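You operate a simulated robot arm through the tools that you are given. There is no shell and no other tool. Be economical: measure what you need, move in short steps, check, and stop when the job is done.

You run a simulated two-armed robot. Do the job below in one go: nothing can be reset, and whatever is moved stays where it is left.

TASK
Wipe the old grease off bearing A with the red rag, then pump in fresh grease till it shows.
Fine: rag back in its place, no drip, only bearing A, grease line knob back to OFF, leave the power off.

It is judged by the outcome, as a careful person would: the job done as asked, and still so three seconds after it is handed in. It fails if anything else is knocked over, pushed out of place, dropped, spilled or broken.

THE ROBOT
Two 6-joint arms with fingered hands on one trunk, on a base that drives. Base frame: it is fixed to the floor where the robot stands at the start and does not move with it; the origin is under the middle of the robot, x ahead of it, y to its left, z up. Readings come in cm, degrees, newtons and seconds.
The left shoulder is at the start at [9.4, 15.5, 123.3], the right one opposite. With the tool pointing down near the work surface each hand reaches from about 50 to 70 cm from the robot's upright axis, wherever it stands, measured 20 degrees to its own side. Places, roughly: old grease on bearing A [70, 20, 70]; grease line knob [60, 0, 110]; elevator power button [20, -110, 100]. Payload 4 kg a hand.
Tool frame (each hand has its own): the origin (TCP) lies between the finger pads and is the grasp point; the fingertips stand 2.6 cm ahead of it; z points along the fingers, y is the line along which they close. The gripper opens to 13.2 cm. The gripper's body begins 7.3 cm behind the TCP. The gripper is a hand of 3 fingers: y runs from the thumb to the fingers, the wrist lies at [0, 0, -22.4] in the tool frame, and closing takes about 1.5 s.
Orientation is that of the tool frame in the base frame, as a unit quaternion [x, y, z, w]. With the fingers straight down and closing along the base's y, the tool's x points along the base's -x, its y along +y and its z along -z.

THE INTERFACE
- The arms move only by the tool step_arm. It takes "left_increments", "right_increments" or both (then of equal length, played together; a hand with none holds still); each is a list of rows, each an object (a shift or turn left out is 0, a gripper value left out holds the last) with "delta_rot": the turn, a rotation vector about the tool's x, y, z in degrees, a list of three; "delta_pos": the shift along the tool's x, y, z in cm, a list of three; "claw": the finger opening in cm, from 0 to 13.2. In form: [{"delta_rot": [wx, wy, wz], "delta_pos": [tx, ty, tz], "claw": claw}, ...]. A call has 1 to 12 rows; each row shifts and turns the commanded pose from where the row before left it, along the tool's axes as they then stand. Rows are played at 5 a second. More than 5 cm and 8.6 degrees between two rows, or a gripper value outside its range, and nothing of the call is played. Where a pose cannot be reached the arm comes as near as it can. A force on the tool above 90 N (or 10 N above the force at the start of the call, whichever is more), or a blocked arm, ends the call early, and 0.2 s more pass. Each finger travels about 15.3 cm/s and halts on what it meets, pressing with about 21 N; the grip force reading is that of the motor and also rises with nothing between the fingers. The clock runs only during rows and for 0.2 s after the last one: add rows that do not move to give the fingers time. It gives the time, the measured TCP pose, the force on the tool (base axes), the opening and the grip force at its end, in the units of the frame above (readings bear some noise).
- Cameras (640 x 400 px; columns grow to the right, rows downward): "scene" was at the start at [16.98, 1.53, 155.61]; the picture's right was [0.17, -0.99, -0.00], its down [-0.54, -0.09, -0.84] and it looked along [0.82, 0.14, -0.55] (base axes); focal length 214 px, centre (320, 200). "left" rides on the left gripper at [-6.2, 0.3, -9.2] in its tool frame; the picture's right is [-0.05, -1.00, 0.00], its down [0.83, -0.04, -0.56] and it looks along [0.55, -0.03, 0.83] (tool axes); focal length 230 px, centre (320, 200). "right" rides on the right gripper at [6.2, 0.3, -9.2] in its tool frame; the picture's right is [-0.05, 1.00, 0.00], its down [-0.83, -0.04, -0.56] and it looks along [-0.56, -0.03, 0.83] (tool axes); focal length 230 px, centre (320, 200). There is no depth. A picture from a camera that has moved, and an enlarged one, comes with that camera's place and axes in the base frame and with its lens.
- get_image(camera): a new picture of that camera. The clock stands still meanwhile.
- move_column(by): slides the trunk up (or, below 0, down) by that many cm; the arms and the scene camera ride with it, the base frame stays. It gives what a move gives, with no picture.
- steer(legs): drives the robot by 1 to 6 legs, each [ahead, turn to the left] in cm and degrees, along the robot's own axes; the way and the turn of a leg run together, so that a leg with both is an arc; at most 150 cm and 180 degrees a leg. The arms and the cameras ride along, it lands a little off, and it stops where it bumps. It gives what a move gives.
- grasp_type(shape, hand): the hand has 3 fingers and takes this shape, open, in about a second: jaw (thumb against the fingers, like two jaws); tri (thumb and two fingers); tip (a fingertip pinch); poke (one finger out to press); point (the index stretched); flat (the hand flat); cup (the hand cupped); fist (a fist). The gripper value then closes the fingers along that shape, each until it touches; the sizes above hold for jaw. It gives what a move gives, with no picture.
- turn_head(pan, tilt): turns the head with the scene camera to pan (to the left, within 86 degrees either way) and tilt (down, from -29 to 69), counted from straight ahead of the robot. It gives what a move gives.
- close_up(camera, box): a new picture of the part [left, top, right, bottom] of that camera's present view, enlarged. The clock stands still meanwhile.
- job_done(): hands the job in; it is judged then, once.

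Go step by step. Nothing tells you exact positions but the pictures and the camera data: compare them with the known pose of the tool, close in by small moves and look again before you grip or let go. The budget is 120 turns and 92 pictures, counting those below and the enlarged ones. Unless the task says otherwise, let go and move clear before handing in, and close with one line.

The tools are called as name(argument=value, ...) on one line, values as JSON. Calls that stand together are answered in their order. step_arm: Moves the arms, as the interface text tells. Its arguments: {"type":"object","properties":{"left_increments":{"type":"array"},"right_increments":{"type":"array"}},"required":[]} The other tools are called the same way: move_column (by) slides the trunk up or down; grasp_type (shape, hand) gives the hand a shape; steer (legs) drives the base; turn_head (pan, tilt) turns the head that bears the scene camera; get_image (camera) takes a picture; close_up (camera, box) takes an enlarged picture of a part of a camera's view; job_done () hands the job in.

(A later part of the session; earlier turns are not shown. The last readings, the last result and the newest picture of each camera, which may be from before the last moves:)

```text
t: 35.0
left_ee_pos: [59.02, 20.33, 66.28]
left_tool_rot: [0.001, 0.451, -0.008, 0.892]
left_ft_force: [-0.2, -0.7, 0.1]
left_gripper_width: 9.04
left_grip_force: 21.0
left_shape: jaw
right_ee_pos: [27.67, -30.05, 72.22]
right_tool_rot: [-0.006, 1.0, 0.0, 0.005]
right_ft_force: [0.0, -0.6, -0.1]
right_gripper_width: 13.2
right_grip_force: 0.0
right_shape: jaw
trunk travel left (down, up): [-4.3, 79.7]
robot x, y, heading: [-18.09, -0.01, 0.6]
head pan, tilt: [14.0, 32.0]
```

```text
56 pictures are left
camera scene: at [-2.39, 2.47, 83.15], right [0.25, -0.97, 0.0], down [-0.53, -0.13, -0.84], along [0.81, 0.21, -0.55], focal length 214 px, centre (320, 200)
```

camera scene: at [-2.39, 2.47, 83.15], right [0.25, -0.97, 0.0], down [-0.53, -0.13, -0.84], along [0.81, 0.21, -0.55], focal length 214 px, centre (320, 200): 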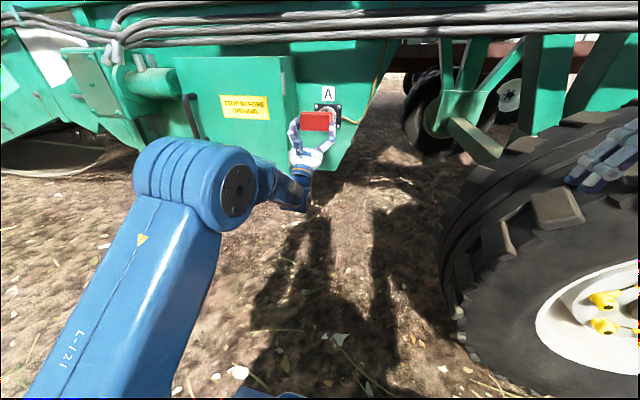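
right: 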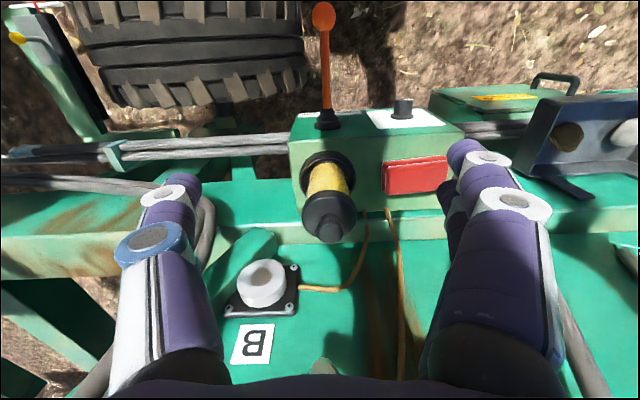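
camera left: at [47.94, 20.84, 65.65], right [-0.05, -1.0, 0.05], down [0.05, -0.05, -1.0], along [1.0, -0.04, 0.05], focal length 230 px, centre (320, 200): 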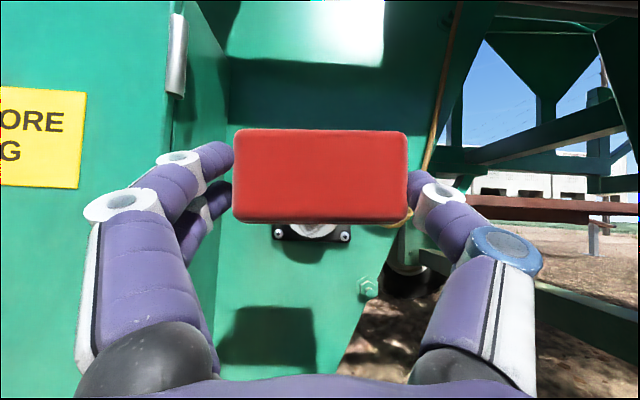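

Aligned: bearing centre about (y 20.8, z 67), still some 6–10 cm beyond the rag. I drive 3 cm more and then advance slowly with the arm.

steer(legs=[[3, 0]])

get_image(camera="left")

close_up(camera="scene", box=[270, 70, 380, 160])

```text
t: 35.8
left_ee_pos: [60.86, 20.34, 67.72]
left_tool_rot: [0.002, 0.443, -0.008, 0.897]
left_ft_force: [0.2, -0.1, -1.3]
left_gripper_width: 9.0
left_grip_force: 21.5
left_shape: jaw
right_ee_pos: [30.44, -29.93, 71.31]
right_tool_rot: [-0.006, 1.0, -0.001, -0.008]
right_ft_force: [-0.3, 0.3, -0.8]
right_gripper_width: 13.19
right_grip_force: 0.1
right_shape: jaw
trunk travel left (down, up): [-4.3, 79.7]
robot x, y, heading: [-14.57, 0.14, 0.5]
head pan, tilt: [14.0, 32.0]
```

```text
55 pictures are left
camera left: at [49.76, 20.83, 66.86], right [-0.05, -1.0, 0.05], down [0.06, -0.05, -1.0], along [1.0, -0.04, 0.07], focal length 230 px, centre (320, 200)
```

left: 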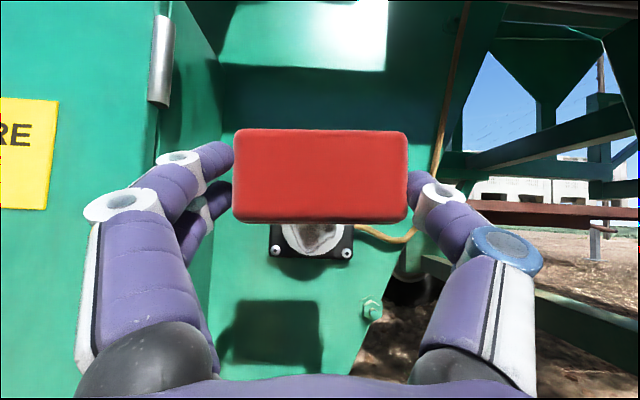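

```text
4.44 times, centred on (325, 115) of scene
camera zoom: at [0.57, 2.5, 83.17], right [0.25, -0.97, 0.0], down [-0.53, -0.13, -0.84], along [0.81, 0.21, -0.55], focal length 953 px, centre (298, 578)
```

zoom: 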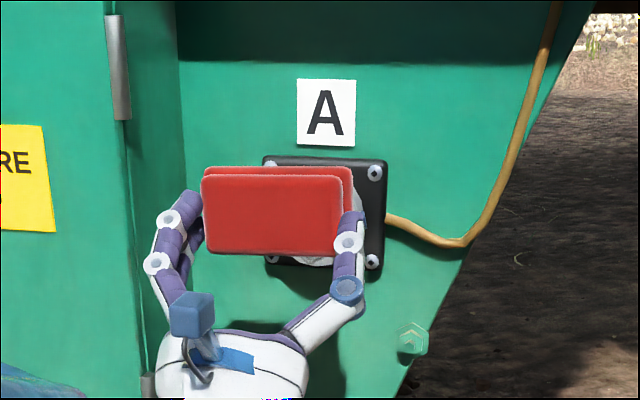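

The hand rose slightly with the base motion; the bearing is now a bit low relative to the rag. I move forward 4 cm and down 1.8 cm.

step_arm(left_increments=[{"delta_pos": [0.96, 0, 0.52]}, {"delta_pos": [0.96, 0, 0.52]}, {"delta_pos": [0.96, 0, 0.52]}, {"delta_pos": [0.96, 0, 0.52]}, {}])

get_image(camera="left")

close_up(camera="scene", box=[270, 70, 380, 160])

```text
t: 37.0
left_ee_pos: [63.65, 20.15, 67.23]
left_tool_rot: [0.003, 0.435, -0.01, 0.9]
left_ft_force: [-0.3, -0.2, -0.6]
left_gripper_width: 9.0
left_grip_force: 21.3
left_shape: jaw
right_ee_pos: [30.05, -30.04, 70.42]
right_tool_rot: [-0.006, 1.0, -0.001, -0.022]
right_ft_force: [-0.1, 0.6, 0.0]
right_gripper_width: 13.21
right_grip_force: 0.1
right_shape: jaw
trunk travel left (down, up): [-4.3, 79.7]
robot x, y, heading: [-14.67, 0.15, 0.4]
head pan, tilt: [14.0, 32.0]
```

```text
53 pictures are left
camera left: at [52.6, 20.75, 66.24], right [-0.05, -1.0, 0.04], down [0.08, -0.05, -1.0], along [1.0, -0.04, 0.08], focal length 230 px, centre (320, 200)
```

left: 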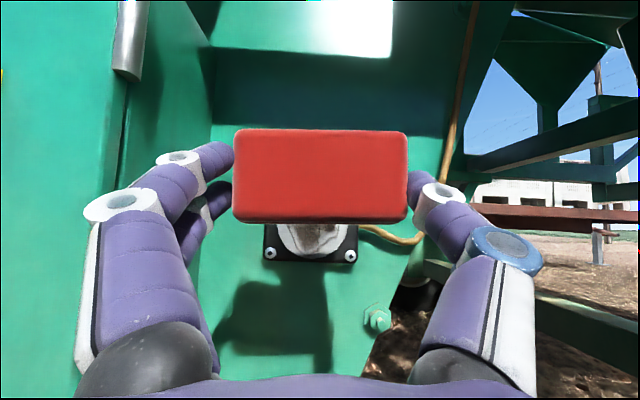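

```text
4.44 times, centred on (325, 115) of scene
camera zoom: at [0.57, 2.5, 83.17], right [0.25, -0.97, 0.0], down [-0.53, -0.13, -0.84], along [0.81, 0.21, -0.55], focal length 953 px, centre (298, 578)
```

zoom: 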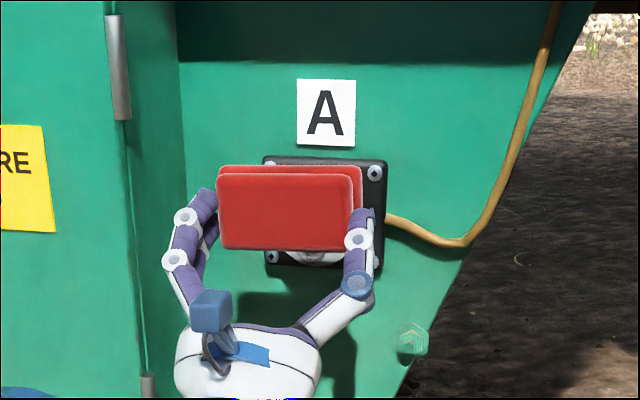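

The rag is about 1.7 cm above the bearing centre and some 4 cm short. I lower it and go on forward.

step_arm(left_increments=[{"delta_pos": [0.78, 0.2, -0.6]}, {"delta_pos": [0.78, 0.2, -0.6]}, {"delta_pos": [0.62, 0, 0.78]}, {"delta_pos": [0.62, 0, 0.78]}, {}])

get_image(camera="left")

get_image(camera="scene")

```text
t: 38.2
left_ee_pos: [65.84, 20.71, 65.11]
left_tool_rot: [0.001, 0.434, -0.007, 0.901]
left_ft_force: [-1.6, 0.3, -0.9]
left_gripper_width: 9.0
left_grip_force: 21.2
left_shape: jaw
right_ee_pos: [30.16, -30.0, 70.65]
right_tool_rot: [-0.006, 1.0, -0.002, -0.023]
right_ft_force: [-0.4, 0.1, 0.0]
right_gripper_width: 13.15
right_grip_force: 0.1
right_shape: jaw
trunk travel left (down, up): [-4.3, 79.7]
robot x, y, heading: [-14.9, 0.47, 0.7]
head pan, tilt: [14.0, 32.0]
```

```text
51 pictures are left
camera left: at [54.73, 21.23, 64.13], right [-0.05, -1.0, 0.04], down [0.08, -0.05, -1.0], along [1.0, -0.04, 0.08], focal length 230 px, centre (320, 200)
```

left: 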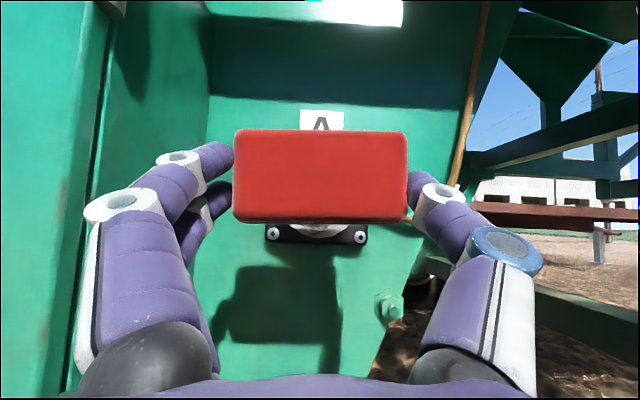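

```text
50 pictures are left
camera scene: at [0.57, 2.5, 83.17], right [0.25, -0.97, 0.0], down [-0.53, -0.13, -0.84], along [0.81, 0.21, -0.55], focal length 214 px, centre (320, 200)
```

scene: 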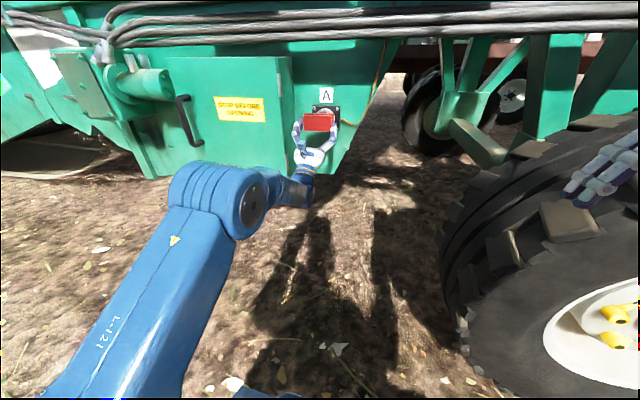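

The rag lines up well with bearing A. Before pressing, I check that the right hand isn't touching the tyre.

get_image(camera="right")

```text
49 pictures are left
camera right: at [24.38, -29.81, 80.0], right [0.04, 1.0, 0.0], down [0.86, -0.03, 0.52], along [0.52, -0.02, -0.86], focal length 230 px, centre (320, 200)
```

right: 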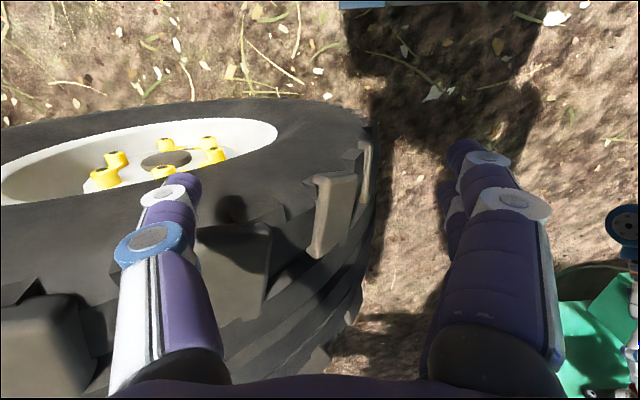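

The right thumb is right at the tyre; I raise the right hand away.

step_arm(right_increments=[{"delta_pos": [1, 0, -4]}, {"delta_pos": [1, 0, -4]}, {"delta_pos": [1, 0, -4]}, {"delta_pos": [1, 0, -4]}, {}])

get_image(camera="right")

```text
t: 39.4
left_ee_pos: [65.8, 20.68, 65.19]
left_tool_rot: [0.001, 0.434, -0.008, 0.901]
left_ft_force: [0.9, 0.5, -0.8]
left_gripper_width: 9.05
left_grip_force: 20.4
left_shape: jaw
right_ee_pos: [28.76, -29.71, 75.48]
right_tool_rot: [-0.006, 1.0, -0.001, -0.003]
right_ft_force: [-0.7, 0.7, -0.3]
right_gripper_width: 13.22
right_grip_force: 0.0
right_shape: jaw
right hand out of reach, approached as far as the arm can: row 1, 2, 3, 4
trunk travel left (down, up): [-4.3, 79.7]
robot x, y, heading: [-14.65, 0.28, 0.3]
head pan, tilt: [14.0, 32.0]
```

```text
48 pictures are left
camera right: at [22.6, -29.53, 84.78], right [0.04, 1.0, 0.0], down [0.83, -0.03, 0.55], along [0.55, -0.02, -0.83], focal length 230 px, centre (320, 200)
```

right: 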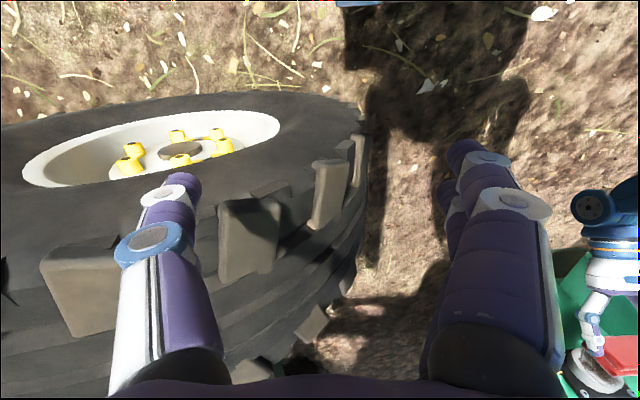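

Clear now. I press the rag slowly forward onto the bearing face.

step_arm(left_increments=[{"delta_pos": [0.5, 0, 0.62]}, {"delta_pos": [0.5, 0, 0.62]}, {"delta_pos": [0.31, 0, 0.39]}, {"delta_pos": [0.31, 0, 0.39]}, {}])

close_up(camera="right", box=[540, 160, 640, 400])

get_image(camera="left")

```text
t: 40.6
left_ee_pos: [68.36, 20.58, 65.16]
left_tool_rot: [0.001, 0.435, -0.007, 0.901]
left_ft_force: [1.0, -0.5, -1.0]
left_gripper_width: 9.04
left_grip_force: 20.9
left_shape: jaw
right_ee_pos: [28.71, -29.72, 75.47]
right_tool_rot: [-0.006, 1.0, 0.0, -0.003]
right_ft_force: [0.1, 0.1, -0.3]
right_gripper_width: 13.18
right_grip_force: 0.1
right_shape: jaw
trunk travel left (down, up): [-4.3, 79.7]
robot x, y, heading: [-14.93, 0.26, 0.2]
head pan, tilt: [14.0, 32.0]
```

```text
1.67 times, centred on (590, 280) of right
camera zoom: at [22.6, -29.54, 84.78], right [0.04, 1.0, 0.0], down [0.83, -0.03, 0.55], along [0.55, -0.02, -0.83], focal length 384 px, centre (-130, 67)
```

zoom: 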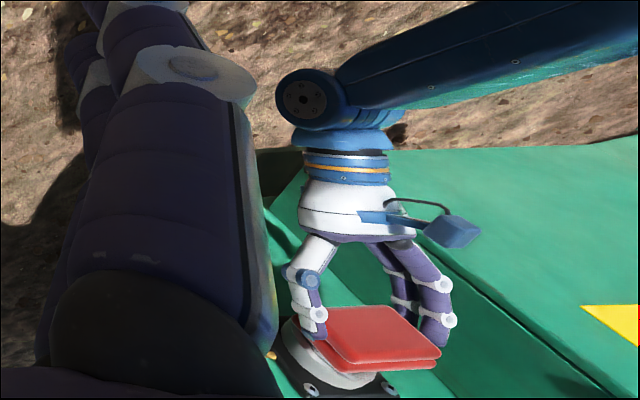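

```text
46 pictures are left
camera left: at [57.36, 21.14, 64.24], right [-0.05, -1.0, 0.04], down [0.08, -0.05, -1.0], along [1.0, -0.04, 0.08], focal length 230 px, centre (320, 200)
```

left: 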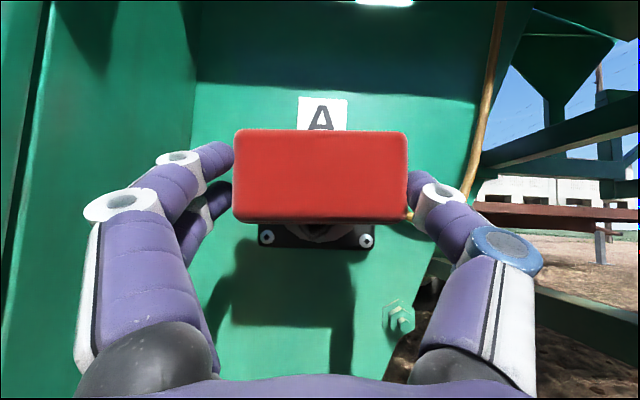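

Nearly touching. I continue in small steps, watching force.

step_arm(left_increments=[{"delta_pos": [0.31, 0, 0.39]}, {"delta_pos": [0.31, 0, 0.39]}, {}])

close_up(camera="right", box=[560, 300, 640, 400])

```text
t: 41.4
left_ee_pos: [69.46, 20.67, 65.37]
left_tool_rot: [0.001, 0.434, -0.007, 0.901]
left_ft_force: [-0.9, -0.5, -0.4]
left_gripper_width: 9.0
left_grip_force: 20.7
left_shape: jaw
right_ee_pos: [28.7, -29.78, 75.35]
right_tool_rot: [-0.007, 1.0, -0.001, -0.002]
right_ft_force: [0.5, -0.2, -0.7]
right_gripper_width: 13.19
right_grip_force: 0.1
right_shape: jaw
trunk travel left (down, up): [-4.3, 79.7]
robot x, y, heading: [-14.98, -0.31, 0.6]
head pan, tilt: [14.0, 32.0]
```

```text
4.00 times, centred on (600, 350) of right
camera zoom: at [22.6, -29.54, 84.78], right [0.04, 1.0, 0.0], down [0.83, -0.03, 0.55], along [0.55, -0.02, -0.83], focal length 920 px, centre (-800, -400)
```

zoom: 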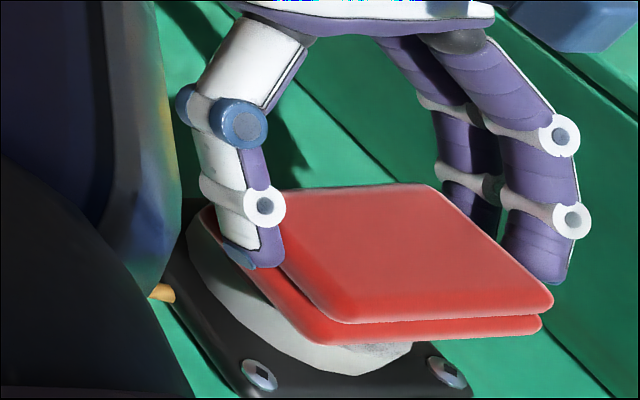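

step_arm(left_increments=[{"delta_pos": [0.25, 0, 0.31]}, {"delta_pos": [0.25, 0, 0.31]}, {}])

close_up(camera="right", box=[560, 300, 640, 400])

```text
t: 42.2
left_ee_pos: [70.26, 20.55, 65.22]
left_tool_rot: [0.001, 0.434, -0.007, 0.901]
left_ft_force: [0.1, 0.5, -0.2]
left_gripper_width: 9.05
left_grip_force: 20.3
left_shape: jaw
right_ee_pos: [28.73, -29.8, 75.42]
right_tool_rot: [-0.006, 1.0, -0.001, -0.002]
right_ft_force: [0.4, -0.3, -0.4]
right_gripper_width: 13.2
right_grip_force: 0.1
right_shape: jaw
trunk travel left (down, up): [-4.3, 79.7]
robot x, y, heading: [-15.01, 0.28, 0.6]
head pan, tilt: [14.0, 32.0]
```

```text
4.00 times, centred on (600, 350) of right
camera zoom: at [22.6, -29.54, 84.78], right [0.04, 1.0, 0.0], down [0.83, -0.03, 0.55], along [0.55, -0.02, -0.83], focal length 920 px, centre (-800, -400)
```

zoom: 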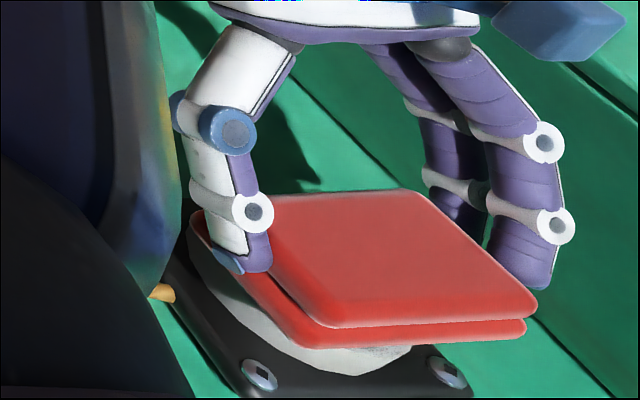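

step_arm(left_increments=[{"delta_pos": [0.19, 0, 0.23]}, {"delta_pos": [0.19, 0, 0.23]}, {"delta_pos": [0.19, 0, 0.23]}, {}])

```text
t: 43.2
left_ee_pos: [71.14, 20.58, 65.39]
left_tool_rot: [0.001, 0.433, -0.007, 0.901]
left_ft_force: [-15.3, -0.7, -3.6]
left_gripper_width: 8.94
left_grip_force: 21.1
left_shape: jaw
right_ee_pos: [28.55, -29.8, 75.51]
right_tool_rot: [-0.007, 1.0, -0.001, -0.002]
right_ft_force: [-1.1, -0.2, -0.9]
right_gripper_width: 13.2
right_grip_force: 0.1
right_shape: jaw
trunk travel left (down, up): [-4.3, 79.7]
robot x, y, heading: [-14.64, 0.44, 0.4]
head pan, tilt: [14.0, 32.0]
```

Contact with about 15 N. Now I wipe with sideways strokes, then vertical ones.

step_arm(left_increments=[{"delta_pos": [0, -1, 0]}, {"delta_pos": [0, -1, 0]}, {"delta_pos": [0, 1, 0]}, {"delta_pos": [0, 1, 0]}, {"delta_pos": [0, 1, 0]}, {"delta_pos": [0, 0.5, 0]}, {"delta_pos": [0, -1, 0]}, {"delta_pos": [0, -1, 0]}, {"delta_pos": [0, -1, 0]}, {"delta_pos": [0, 1, 0]}, {"delta_pos": [0, 0.5, 0]}, {}])

step_arm(left_increments=[{"delta_pos": [-0.78, 0, 0.62]}, {"delta_pos": [-0.62, 0, 0.5]}, {"delta_pos": [0.78, 0, -0.62]}, {"delta_pos": [0.78, 0, -0.62]}, {"delta_pos": [0.78, 0, -0.62]}, {"delta_pos": [-0.78, 1, 0.62]}, {"delta_pos": [-0.78, 0, 0.62]}, {"delta_pos": [0, -1, 0]}, {"delta_pos": [0.78, -1, -0.62]}, {"delta_pos": [0.78, 0, -0.62]}, {"delta_pos": [-0.9, 1, 0.74]}, {}])

close_up(camera="right", box=[560, 300, 640, 400])

```text
t: 45.8
left_ee_pos: [71.06, 20.54, 65.34]
left_tool_rot: [0.002, 0.433, -0.007, 0.901]
left_ft_force: [-9.9, -4.0, -1.4]
left_gripper_width: 8.92
left_grip_force: 21.0
left_shape: jaw
right_ee_pos: [28.63, -29.71, 75.56]
right_tool_rot: [-0.006, 1.0, -0.001, -0.002]
right_ft_force: [-0.5, 0.5, -0.4]
right_gripper_width: 13.2
right_grip_force: 0.0
right_shape: jaw
trunk travel left (down, up): [-4.3, 79.7]
robot x, y, heading: [-15.12, 0.12, 0.6]
head pan, tilt: [14.0, 32.0]
```

```text
t: 48.4
left_ee_pos: [71.03, 20.5, 65.41]
left_tool_rot: [0.002, 0.435, -0.008, 0.901]
left_ft_force: [-5.2, -1.7, -1.7]
left_gripper_width: 8.92
left_grip_force: 20.8
left_shape: jaw
right_ee_pos: [28.54, -29.86, 75.52]
right_tool_rot: [-0.006, 1.0, 0.0, -0.002]
right_ft_force: [-0.1, -0.9, 0.1]
right_gripper_width: 13.22
right_grip_force: 0.1
right_shape: jaw
trunk travel left (down, up): [-4.3, 79.7]
robot x, y, heading: [-15.21, 0.33, 0.2]
head pan, tilt: [14.0, 32.0]
```

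```text
4.00 times, centred on (600, 350) of right
camera zoom: at [22.57, -29.55, 84.79], right [0.04, 1.0, 0.0], down [0.83, -0.03, 0.55], along [0.55, -0.02, -0.83], focal length 920 px, centre (-800, -400)
```

zoom: 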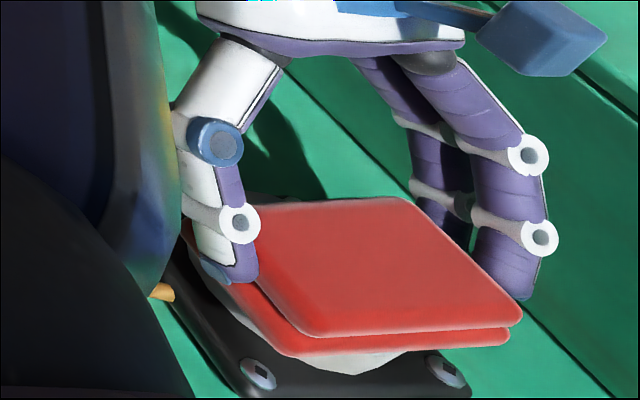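

I back off straight and inspect the bearing.

step_arm(left_increments=[{"delta_pos": [-0.62, 0, -0.78]}, {"delta_pos": [-1.86, 0, -2.34]}, {"delta_pos": [-1.86, 0, -2.34]}, {"delta_pos": [0.78, 0, -0.62]}, {"delta_pos": [1.56, 0, -1.24]}, {"delta_pos": [1.56, 0, -1.24]}, {}])

close_up(camera="scene", box=[280, 70, 370, 160])

```text
t: 50.0
left_ee_pos: [63.95, 20.41, 60.23]
left_tool_rot: [0.002, 0.435, -0.008, 0.9]
left_ft_force: [0.3, 0.2, 0.0]
left_gripper_width: 8.9
left_grip_force: 21.4
left_shape: jaw
right_ee_pos: [28.75, -29.82, 75.39]
right_tool_rot: [-0.006, 1.0, 0.0, -0.002]
right_ft_force: [0.5, 0.2, -0.1]
right_gripper_width: 13.17
right_grip_force: 0.1
right_shape: jaw
trunk travel left (down, up): [-4.3, 79.7]
robot x, y, heading: [-15.19, -0.07, 0.6]
head pan, tilt: [14.0, 32.0]
```

```text
4.44 times, centred on (325, 115) of scene
camera zoom: at [0.57, 2.5, 83.17], right [0.25, -0.97, 0.0], down [-0.53, -0.13, -0.84], along [0.81, 0.21, -0.55], focal length 953 px, centre (298, 578)
```

zoom: 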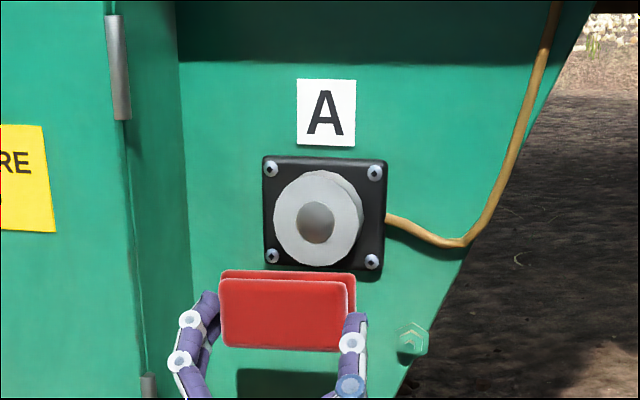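

Bearing A is clean. Now I return the rag: back the base away and raise the trunk.

steer(legs=[[-24, 0]])

move_column(by=40)

move_column(by=30)

get_image(camera="left")

```text
t: 51.8
left_ee_pos: [39.84, 20.25, 60.24]
left_tool_rot: [0.002, 0.435, -0.008, 0.901]
left_ft_force: [-0.2, -0.1, -1.1]
left_gripper_width: 8.93
left_grip_force: 21.2
left_shape: jaw
right_ee_pos: [4.39, -29.98, 75.51]
right_tool_rot: [-0.006, 1.0, -0.001, -0.002]
right_ft_force: [-1.1, 0.3, -0.8]
right_gripper_width: 13.19
right_grip_force: 0.0
right_shape: jaw
trunk travel left (down, up): [-4.3, 79.7]
robot x, y, heading: [-39.34, -0.13, 0.3]
head pan, tilt: [14.0, 32.0]
```

```text
t: 55.6
left_ee_pos: [38.68, 20.22, 101.71]
left_tool_rot: [0.002, 0.426, -0.008, 0.905]
left_ft_force: [-1.0, 0.2, -0.4]
left_gripper_width: 8.93
left_grip_force: 21.1
left_shape: jaw
right_ee_pos: [4.86, -29.92, 114.03]
right_tool_rot: [-0.005, 1.0, 0.0, -0.027]
right_ft_force: [-0.2, -0.1, 0.3]
right_gripper_width: 13.2
right_grip_force: 0.0
right_shape: jaw
trunk travel left (down, up): [-44.3, 39.7]
robot x, y, heading: [-39.16, 0.11, 0.4]
head pan, tilt: [14.0, 32.0]
```

```text
t: 58.6
left_ee_pos: [38.78, 20.28, 131.65]
left_tool_rot: [0.002, 0.427, -0.008, 0.904]
left_ft_force: [0.0, 0.4, 0.0]
left_gripper_width: 8.91
left_grip_force: 21.5
left_shape: jaw
right_ee_pos: [5.37, -30.0, 143.48]
right_tool_rot: [-0.005, 0.999, -0.002, -0.037]
right_ft_force: [0.1, -0.3, -0.1]
right_gripper_width: 13.2
right_grip_force: 0.0
right_shape: jaw
trunk travel left (down, up): [-74.3, 9.7]
robot x, y, heading: [-38.91, -0.14, 0.4]
head pan, tilt: [14.0, 32.0]
```

```text
41 pictures are left
camera left: at [27.8, 20.82, 130.42], right [-0.05, -1.0, 0.04], down [0.1, -0.05, -0.99], along [0.99, -0.04, 0.1], focal length 230 px, centre (320, 200)
```

left: 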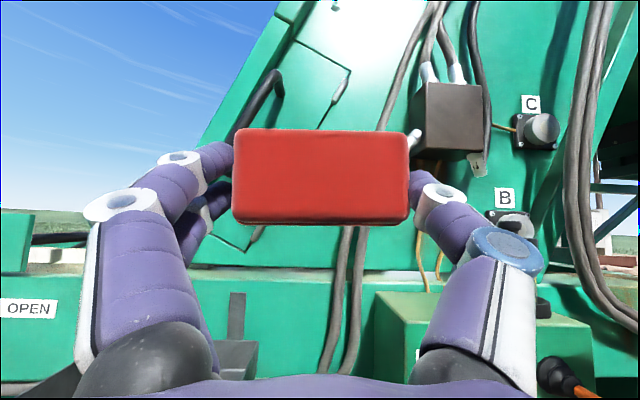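

The rag sits in the hand as before. I pitch the hand back down, in two parts.

step_arm(left_increments=[{"delta_rot": [0, 8.5, 0]}, {"delta_rot": [0, 8.5, 0]}, {"delta_rot": [0, 8.5, 0]}, {"delta_rot": [0, 8.5, 0]}, {"delta_rot": [0, 8.5, 0]}, {"delta_rot": [0, 8.5, 0]}, {}])

step_arm(left_increments=[{"delta_rot": [0, 8.5, 0]}, {"delta_rot": [0, 8.5, 0]}, {"delta_rot": [0, 8.5, 0]}, {"delta_rot": [0, 8.5, 0]}, {"delta_rot": [0, 8.5, 0]}, {}])

get_image(camera="scene")

```text
t: 60.2
left_ee_pos: [38.82, 20.32, 131.51]
left_tool_rot: [0.005, 0.774, -0.007, 0.633]
left_ft_force: [-0.8, -0.3, 0.3]
left_gripper_width: 8.91
left_grip_force: 21.2
left_shape: jaw
right_ee_pos: [5.49, -29.92, 143.52]
right_tool_rot: [-0.005, 0.999, -0.001, -0.037]
right_ft_force: [-0.2, -1.0, 0.3]
right_gripper_width: 13.16
right_grip_force: 0.0
right_shape: jaw
trunk travel left (down, up): [-74.3, 9.7]
robot x, y, heading: [-39.49, -0.06, 0.4]
head pan, tilt: [14.0, 32.0]
```

```text
t: 61.4
left_ee_pos: [37.35, 19.91, 133.83]
left_tool_rot: [0.007, 0.935, -0.004, 0.356]
left_ft_force: [-0.5, -0.4, -0.6]
left_gripper_width: 8.95
left_grip_force: 21.0
left_shape: jaw
left hand out of reach, approached as far as the arm can: row 1
right_ee_pos: [4.83, -30.06, 141.18]
right_tool_rot: [-0.005, 0.997, 0.0, -0.074]
right_ft_force: [0.3, -0.1, 0.6]
right_gripper_width: 13.2
right_grip_force: 0.2
right_shape: jaw
trunk travel left (down, up): [-74.3, 9.7]
robot x, y, heading: [-39.09, -0.13, 0.6]
head pan, tilt: [14.0, 32.0]
stopped in row 5 (left hand): the arm was blocked; the commanded pose is now the measured one
```

```text
40 pictures are left
camera scene: at [-22.22, 2.24, 153.15], right [0.25, -0.97, -0.01], down [-0.53, -0.13, -0.84], along [0.81, 0.21, -0.55], focal length 214 px, centre (320, 200)
```

scene: 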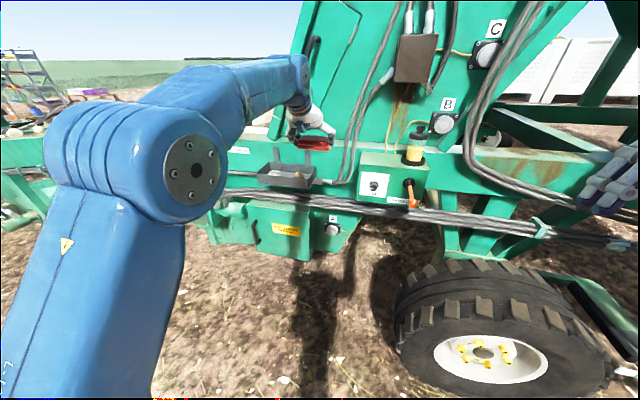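

Tilt is 42° and the arm takes a roomier pose. I finish the tilt while lowering the hand a little.

step_arm(left_increments=[{"delta_pos": [1.4, 0, 1.5]}, {"delta_pos": [1.4, 0, 1.5]}, {"delta_rot": [0, 3, 0]}, {"delta_rot": [0, 3, 0]}, {}])

get_image(camera="right")

```text
t: 61.7
left_ee_pos: [34.7, 19.88, 134.45]
left_tool_rot: [0.006, 0.931, -0.004, 0.366]
left_ft_force: [-0.2, -0.5, -1.9]
left_gripper_width: 8.92
left_grip_force: 21.3
left_shape: jaw
right_ee_pos: [3.85, -30.05, 139.14]
right_tool_rot: [-0.006, 0.994, -0.001, -0.108]
right_ft_force: [-0.4, -0.3, -0.2]
right_gripper_width: 13.2
right_grip_force: 0.0
right_shape: jaw
trunk travel left (down, up): [-74.3, 9.7]
robot x, y, heading: [-39.09, 0.17, 0.5]
head pan, tilt: [14.0, 32.0]
stopped in row 1 (left hand): the arm was blocked; the commanded pose is now the measured one
```

```text
39 pictures are left
camera right: at [-0.19, -29.8, 149.43], right [0.04, 1.0, -0.01], down [0.93, -0.03, 0.36], along [0.36, -0.03, -0.93], focal length 230 px, centre (320, 200)
```

right: 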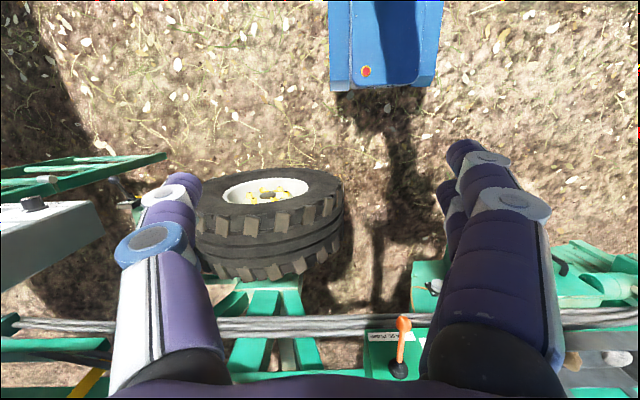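

Something holds the arm; I look at the scene.

turn_head(pan=40, tilt=25)

get_image(camera="scene")

```text
t: 62.6
left_ee_pos: [35.11, 19.8, 134.36]
left_tool_rot: [0.008, 0.931, -0.004, 0.366]
left_ft_force: [-0.7, -0.1, -0.7]
left_gripper_width: 8.91
left_grip_force: 21.5
left_shape: jaw
right_ee_pos: [4.01, -30.0, 139.07]
right_tool_rot: [-0.006, 0.994, -0.001, -0.108]
right_ft_force: [0.7, 0.2, 0.2]
right_gripper_width: 13.18
right_grip_force: 0.0
right_shape: jaw
trunk travel left (down, up): [-74.3, 9.7]
robot x, y, heading: [-39.25, -0.04, 0.7]
head pan, tilt: [40.0, 25.0]
```

```text
38 pictures are left
camera scene: at [-23.94, 6.01, 154.3], right [0.65, -0.76, -0.01], down [-0.34, -0.27, -0.9], along [0.68, 0.59, -0.44], focal length 214 px, centre (320, 200)
```

scene: 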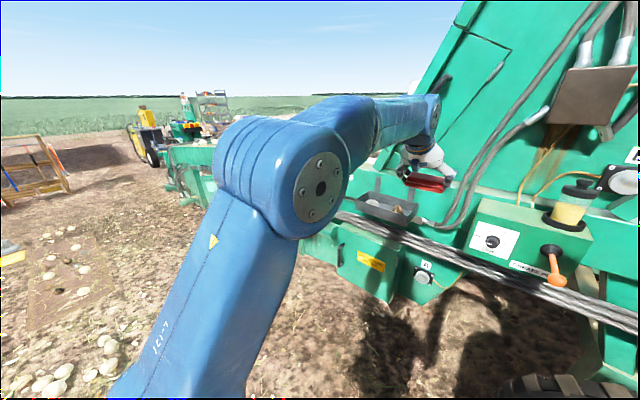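

Nothing is touching. I try moving the hand straight back to a closer reach.

step_arm(left_increments=[{"delta_pos": [1.46, 0, -1.36]}, {"delta_pos": [1.46, 0, -1.36]}, {"delta_pos": [1.46, 0, -1.36]}, {}], right_increments=[{"delta_pos": [-4, 0, 0]}, {"delta_pos": [-4, 0, 0]}, {"delta_rot": [0, -6, 0]}, {"delta_rot": [0, -6, 0]}])

```text
t: 63.6
left_ee_pos: [28.38, 20.17, 134.68]
left_tool_rot: [0.007, 0.93, -0.004, 0.367]
left_ft_force: [-0.2, -0.8, -0.2]
left_gripper_width: 8.94
left_grip_force: 21.7
left_shape: jaw
right_ee_pos: [9.67, -29.83, 139.22]
right_tool_rot: [-0.006, 0.999, -0.001, 0.033]
right_ft_force: [-0.3, -0.7, 0.6]
right_gripper_width: 13.21
right_grip_force: 0.0
right_shape: jaw
right hand out of reach, approached as far as the arm can: row 2
trunk travel left (down, up): [-74.3, 9.7]
robot x, y, heading: [-39.26, -0.53, 0.4]
head pan, tilt: [40.0, 25.0]
```

That worked. Now down and finish the tilt.

step_arm(left_increments=[{"delta_pos": [1.4, 0, 1.5]}, {"delta_pos": [1.4, 0, 1.5]}, {"delta_pos": [1.4, 0, 1.5]}, {"delta_rot": [0, 3.7, 0]}, {"delta_rot": [0, 3.7, 0]}, {}])

get_image(camera="scene")

```text
t: 65.0
left_ee_pos: [28.92, 20.02, 128.24]
left_tool_rot: [0.006, 0.952, -0.004, 0.305]
left_ft_force: [0.3, 0.2, -0.5]
left_gripper_width: 8.92
left_grip_force: 21.0
left_shape: jaw
right_ee_pos: [9.88, -29.96, 138.94]
right_tool_rot: [-0.007, 1.0, 0.0, 0.029]
right_ft_force: [0.5, 0.3, -1.2]
right_gripper_width: 13.2
right_grip_force: 0.1
right_shape: jaw
trunk travel left (down, up): [-74.3, 9.7]
robot x, y, heading: [-39.35, -0.02, 0.4]
head pan, tilt: [40.0, 25.0]
```

```text
37 pictures are left
camera scene: at [-23.96, 6.04, 154.3], right [0.65, -0.76, -0.01], down [-0.34, -0.27, -0.9], along [0.68, 0.59, -0.44], focal length 214 px, centre (320, 200)
```

scene: 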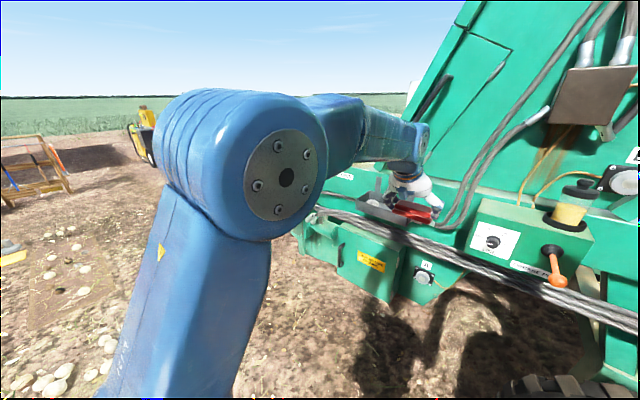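

The arm now holds the rag in a roomy pose with the right tilt. To come in straight at y≈0, I shift the robot 20 cm to its right by a back-up manoeuvre in the open.

steer(legs=[[0, 28], [-42, 0], [0, -28]])

turn_head(pan=0, tilt=25)

get_image(camera="scene")

```text
t: 68.4
left_ee_pos: [-11.99, 39.28, 121.83]
left_tool_rot: [-0.216, 0.929, 0.048, 0.298]
left_ft_force: [1.8, -0.1, -1.6]
left_gripper_width: 8.96
left_grip_force: 21.0
left_shape: jaw
right_ee_pos: [-2.77, -13.49, 127.11]
right_tool_rot: [-0.209, 0.974, -0.042, -0.077]
right_ft_force: [1.3, -0.3, -0.1]
right_gripper_width: 13.19
right_grip_force: 0.0
right_shape: jaw
trunk travel left (down, up): [-74.3, 9.7]
robot x, y, heading: [-66.41, -13.6, 25.7]
head pan, tilt: [40.0, 25.0]
stopped in leg 2: the robot was blocked; the commanded pose is now the measured one
```

```text
t: 69.5
left_ee_pos: [-12.96, 37.86, 122.9]
left_tool_rot: [-0.213, 0.927, 0.053, 0.304]
left_ft_force: [-0.1, 0.2, -0.7]
left_gripper_width: 8.95
left_grip_force: 21.3
left_shape: jaw
right_ee_pos: [-3.72, -14.85, 127.77]
right_tool_rot: [-0.208, 0.975, -0.035, -0.069]
right_ft_force: [-0.5, 0.0, 0.1]
right_gripper_width: 13.2
right_grip_force: 0.0
right_shape: jaw
trunk travel left (down, up): [-74.3, 9.7]
robot x, y, heading: [-66.67, -13.69, 25.9]
head pan, tilt: [0.0, 25.0]
```

```text
36 pictures are left
camera scene: at [-41.64, -1.46, 154.11], right [0.44, -0.9, 0.0], down [-0.45, -0.22, -0.87], along [0.78, 0.38, -0.5], focal length 214 px, centre (320, 200)
```

scene: 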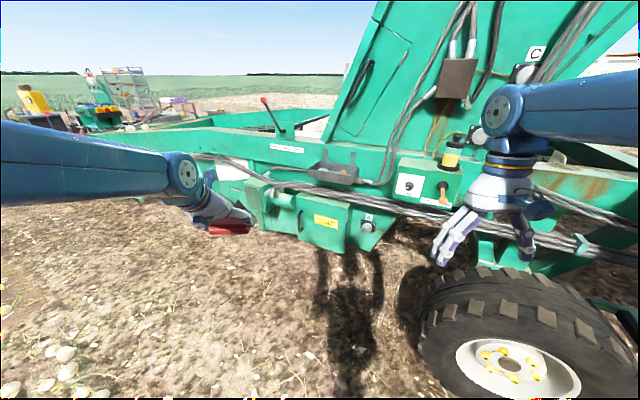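

The base bumped something behind. I pull forward a little at once and check posture.

steer(legs=[[5, 0]])

turn_head(pan=86, tilt=40)

get_image(camera="scene")

turn_head(pan=-86, tilt=40)

get_image(camera="scene")

```text
t: 70.2
left_ee_pos: [-19.61, 34.67, 112.98]
left_tool_rot: [-0.222, 0.945, 0.04, 0.238]
left_ft_force: [-0.4, -0.1, -0.4]
left_gripper_width: 8.95
left_grip_force: 21.7
left_shape: jaw
right_ee_pos: [-8.03, -19.18, 118.78]
right_tool_rot: [-0.183, 0.97, -0.058, -0.146]
right_ft_force: [-0.3, 0.0, 0.1]
right_gripper_width: 13.22
right_grip_force: 0.2
right_shape: jaw
trunk travel left (down, up): [-74.3, 9.7]
robot x, y, heading: [-65.75, -13.09, 26.0]
head pan, tilt: [0.0, 25.0]
stopped in leg 1: the robot was blocked; the commanded pose is now the measured one
```

```text
t: 71.8
left_ee_pos: [-19.58, 34.68, 113.17]
left_tool_rot: [-0.221, 0.945, 0.041, 0.238]
left_ft_force: [0.0, 1.4, 0.0]
left_gripper_width: 8.94
left_grip_force: 21.5
left_shape: jaw
right_ee_pos: [-8.02, -19.08, 118.92]
right_tool_rot: [-0.183, 0.97, -0.058, -0.145]
right_ft_force: [0.1, 0.1, 0.5]
right_gripper_width: 13.21
right_grip_force: 0.1
right_shape: jaw
trunk travel left (down, up): [-74.3, 9.7]
robot x, y, heading: [-65.79, -13.39, 25.6]
head pan, tilt: [85.9, 40.0]
```

```text
35 pictures are left
camera scene: at [-53.37, 1.95, 152.51], right [0.93, 0.37, -0.08], down [0.18, -0.62, -0.76], along [-0.33, 0.69, -0.64], focal length 214 px, centre (320, 200)
```

scene: 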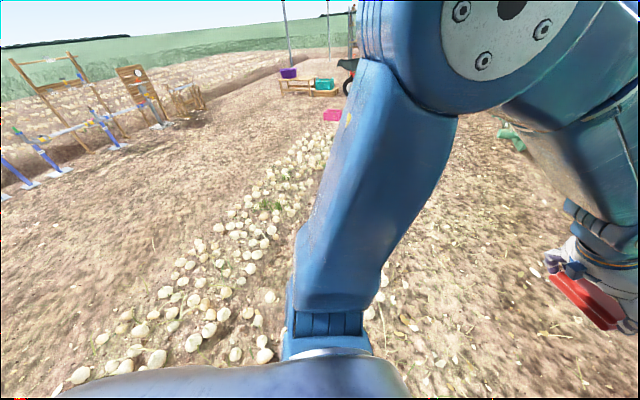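

```text
t: 74.4
left_ee_pos: [-19.65, 34.54, 113.23]
left_tool_rot: [-0.222, 0.945, 0.041, 0.238]
left_ft_force: [-0.1, 0.3, -1.1]
left_gripper_width: 8.96
left_grip_force: 21.1
left_shape: jaw
right_ee_pos: [-8.09, -19.26, 118.83]
right_tool_rot: [-0.184, 0.97, -0.059, -0.145]
right_ft_force: [0.1, 0.7, 0.2]
right_gripper_width: 13.18
right_grip_force: 0.1
right_shape: jaw
trunk travel left (down, up): [-74.3, 9.7]
robot x, y, heading: [-66.13, -13.12, 25.6]
head pan, tilt: [-85.9, 40.0]
```

```text
34 pictures are left
camera scene: at [-46.0, -13.37, 152.5], right [-0.86, -0.5, 0.08], down [-0.37, 0.53, -0.76], along [0.34, -0.69, -0.65], focal length 214 px, centre (320, 200)
```

scene: 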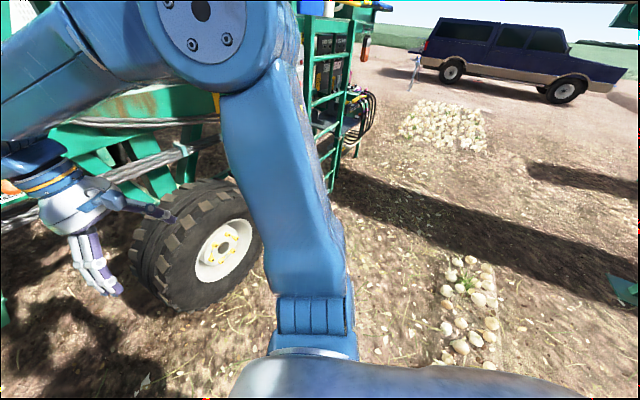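

The robot leans forward slightly, likely with its base against an onion row. I look down at the base to understand.

turn_head(pan=0, tilt=69)

get_image(camera="scene")

get_image(camera="right")

```text
t: 76.0
left_ee_pos: [-19.66, 34.57, 113.11]
left_tool_rot: [-0.222, 0.945, 0.041, 0.238]
left_ft_force: [0.2, 0.0, 0.0]
left_gripper_width: 8.94
left_grip_force: 21.1
left_shape: jaw
right_ee_pos: [-8.16, -19.19, 118.88]
right_tool_rot: [-0.185, 0.97, -0.059, -0.146]
right_ft_force: [-0.1, -0.3, 0.2]
right_gripper_width: 13.17
right_grip_force: 0.1
right_shape: jaw
trunk travel left (down, up): [-74.3, 9.7]
robot x, y, heading: [-66.09, -13.39, 26.0]
head pan, tilt: [0.0, 68.8]
```

```text
33 pictures are left
camera scene: at [-45.47, -3.71, 148.52], right [0.43, -0.9, 0.0], down [-0.86, -0.42, -0.29], along [0.26, 0.13, -0.96], focal length 214 px, centre (320, 200)
```

scene: 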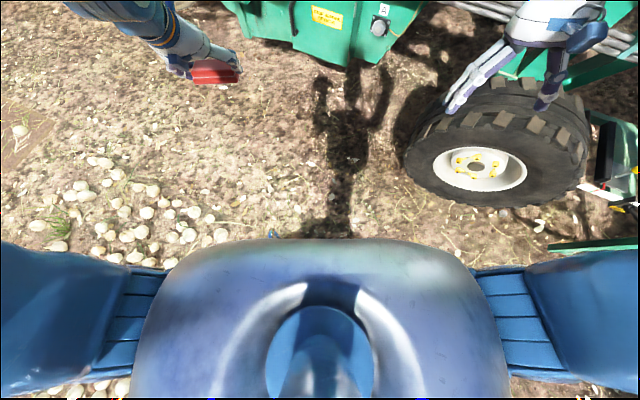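

```text
32 pictures are left
camera right: at [-11.31, -19.57, 129.56], right [-0.33, 0.94, -0.07], down [0.9, 0.33, 0.28], along [0.29, 0.02, -0.96], focal length 230 px, centre (320, 200)
```

right: 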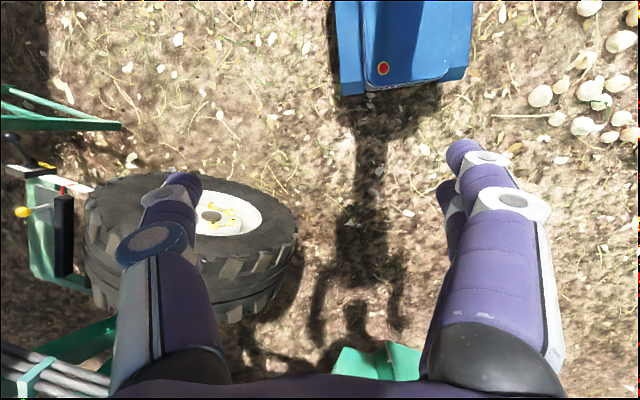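

The rear has ridden up on the onion row; driving forward should bring it down. I try a longer forward leg in the open.

steer(legs=[[20, 0]])

get_image(camera="scene")

```text
t: 76.7
left_ee_pos: [-28.65, 29.84, 105.3]
left_tool_rot: [-0.231, 0.958, 0.024, 0.169]
left_ft_force: [-0.3, -0.2, -1.4]
left_gripper_width: 8.99
left_grip_force: 21.2
left_shape: jaw
right_ee_pos: [-15.86, -24.28, 111.48]
right_tool_rot: [-0.155, 0.957, -0.084, -0.232]
right_ft_force: [1.1, 1.0, -0.3]
right_gripper_width: 13.21
right_grip_force: 0.2
right_shape: jaw
trunk travel left (down, up): [-74.3, 9.7]
robot x, y, heading: [-65.02, -12.61, 25.8]
head pan, tilt: [0.0, 68.8]
stopped in leg 1: the robot was blocked; the commanded pose is now the measured one
```

```text
31 pictures are left
camera scene: at [-45.99, -4.01, 148.48], right [0.44, -0.9, 0.0], down [-0.86, -0.42, -0.3], along [0.27, 0.13, -0.95], focal length 214 px, centre (320, 200)
```

scene: 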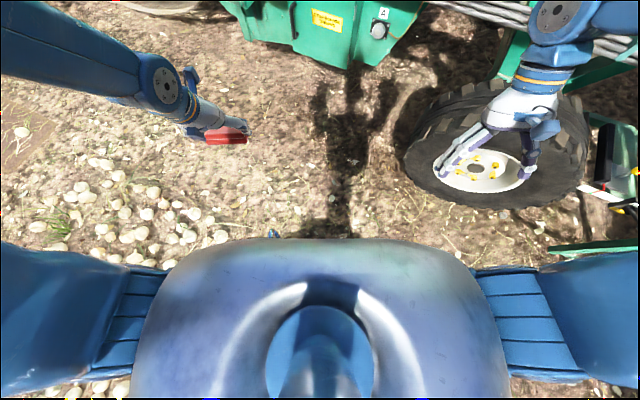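

The base creeps forward under load but the drive stops early; I try several short legs.

steer(legs=[[2, 0], [2, 0], [3, 0], [3, 0], [4, 0], [4, 0]])

```text
t: 77.5
left_ee_pos: [-33.57, 27.04, 102.96]
left_tool_rot: [-0.239, 0.957, 0.025, 0.162]
left_ft_force: [0.2, -0.4, -0.4]
left_gripper_width: 8.95
left_grip_force: 21.1
left_shape: jaw
right_ee_pos: [-26.59, -29.5, 106.74]
right_tool_rot: [-0.166, 0.923, -0.131, -0.322]
right_ft_force: [-0.1, 1.0, 0.6]
right_gripper_width: 13.19
right_grip_force: 0.1
right_shape: jaw
trunk travel left (down, up): [-74.3, 9.7]
robot x, y, heading: [-63.67, -12.39, 25.9]
head pan, tilt: [0.0, 68.8]
stopped in leg 1: the robot was blocked; the commanded pose is now the measured one
```

steer(legs=[[0, -12]])

get_image(camera="scene")

```text
t: 78.2
left_ee_pos: [-33.02, 26.98, 104.07]
left_tool_rot: [-0.234, 0.949, 0.036, 0.209]
left_ft_force: [-0.5, -0.5, 0.3]
left_gripper_width: 8.94
left_grip_force: 21.0
left_shape: jaw
right_ee_pos: [-33.25, -31.32, 104.96]
right_tool_rot: [-0.142, 0.912, -0.135, -0.36]
right_ft_force: [-0.5, 0.0, -0.4]
right_gripper_width: 13.23
right_grip_force: 0.1
right_shape: jaw
trunk travel left (down, up): [-74.3, 9.7]
robot x, y, heading: [-62.92, -11.77, 25.6]
head pan, tilt: [0.0, 68.8]
stopped in leg 1: the robot was blocked; the commanded pose is now the measured one
```

```text
30 pictures are left
camera scene: at [-48.89, -5.73, 148.37], right [0.43, -0.9, 0.0], down [-0.85, -0.41, -0.34], along [0.3, 0.15, -0.94], focal length 214 px, centre (320, 200)
```

scene: 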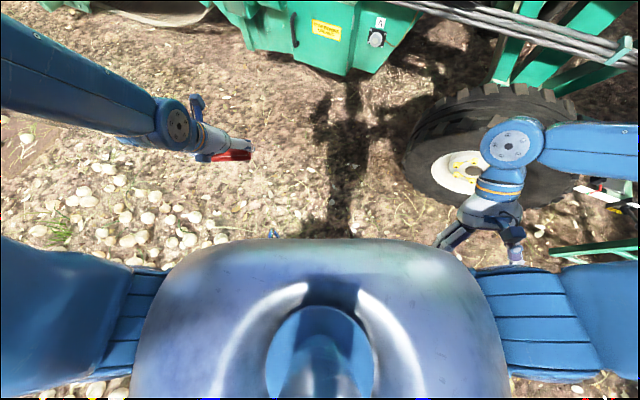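

The lean is nearly gone now. I try forward again.

steer(legs=[[6, 0]])

```text
t: 79.2
left_ee_pos: [-31.93, 28.32, 104.22]
left_tool_rot: [-0.233, 0.949, 0.038, 0.209]
left_ft_force: [0.3, 0.1, -0.9]
left_gripper_width: 8.94
left_grip_force: 20.6
left_shape: jaw
right_ee_pos: [-31.66, -29.15, 104.89]
right_tool_rot: [-0.118, 0.919, -0.133, -0.352]
right_ft_force: [0.2, 0.3, -0.5]
right_gripper_width: 13.19
right_grip_force: 0.0
right_shape: jaw
trunk travel left (down, up): [-74.3, 9.7]
robot x, y, heading: [-60.12, -10.65, 26.6]
head pan, tilt: [0.0, 68.8]
stopped in leg 1: the robot was blocked; the commanded pose is now the measured one
```

steer(legs=[[12, 0]])

```text
t: 80.4
left_ee_pos: [-22.89, 33.04, 104.9]
left_tool_rot: [-0.232, 0.948, 0.039, 0.216]
left_ft_force: [-1.1, 0.0, -1.0]
left_gripper_width: 8.96
left_grip_force: 20.9
left_shape: jaw
right_ee_pos: [-22.26, -24.69, 105.21]
right_tool_rot: [-0.129, 0.922, -0.131, -0.341]
right_ft_force: [0.0, 0.8, 0.9]
right_gripper_width: 13.2
right_grip_force: 0.2
right_shape: jaw
trunk travel left (down, up): [-74.3, 9.7]
robot x, y, heading: [-48.98, -5.29, 26.6]
head pan, tilt: [0.0, 68.8]
```

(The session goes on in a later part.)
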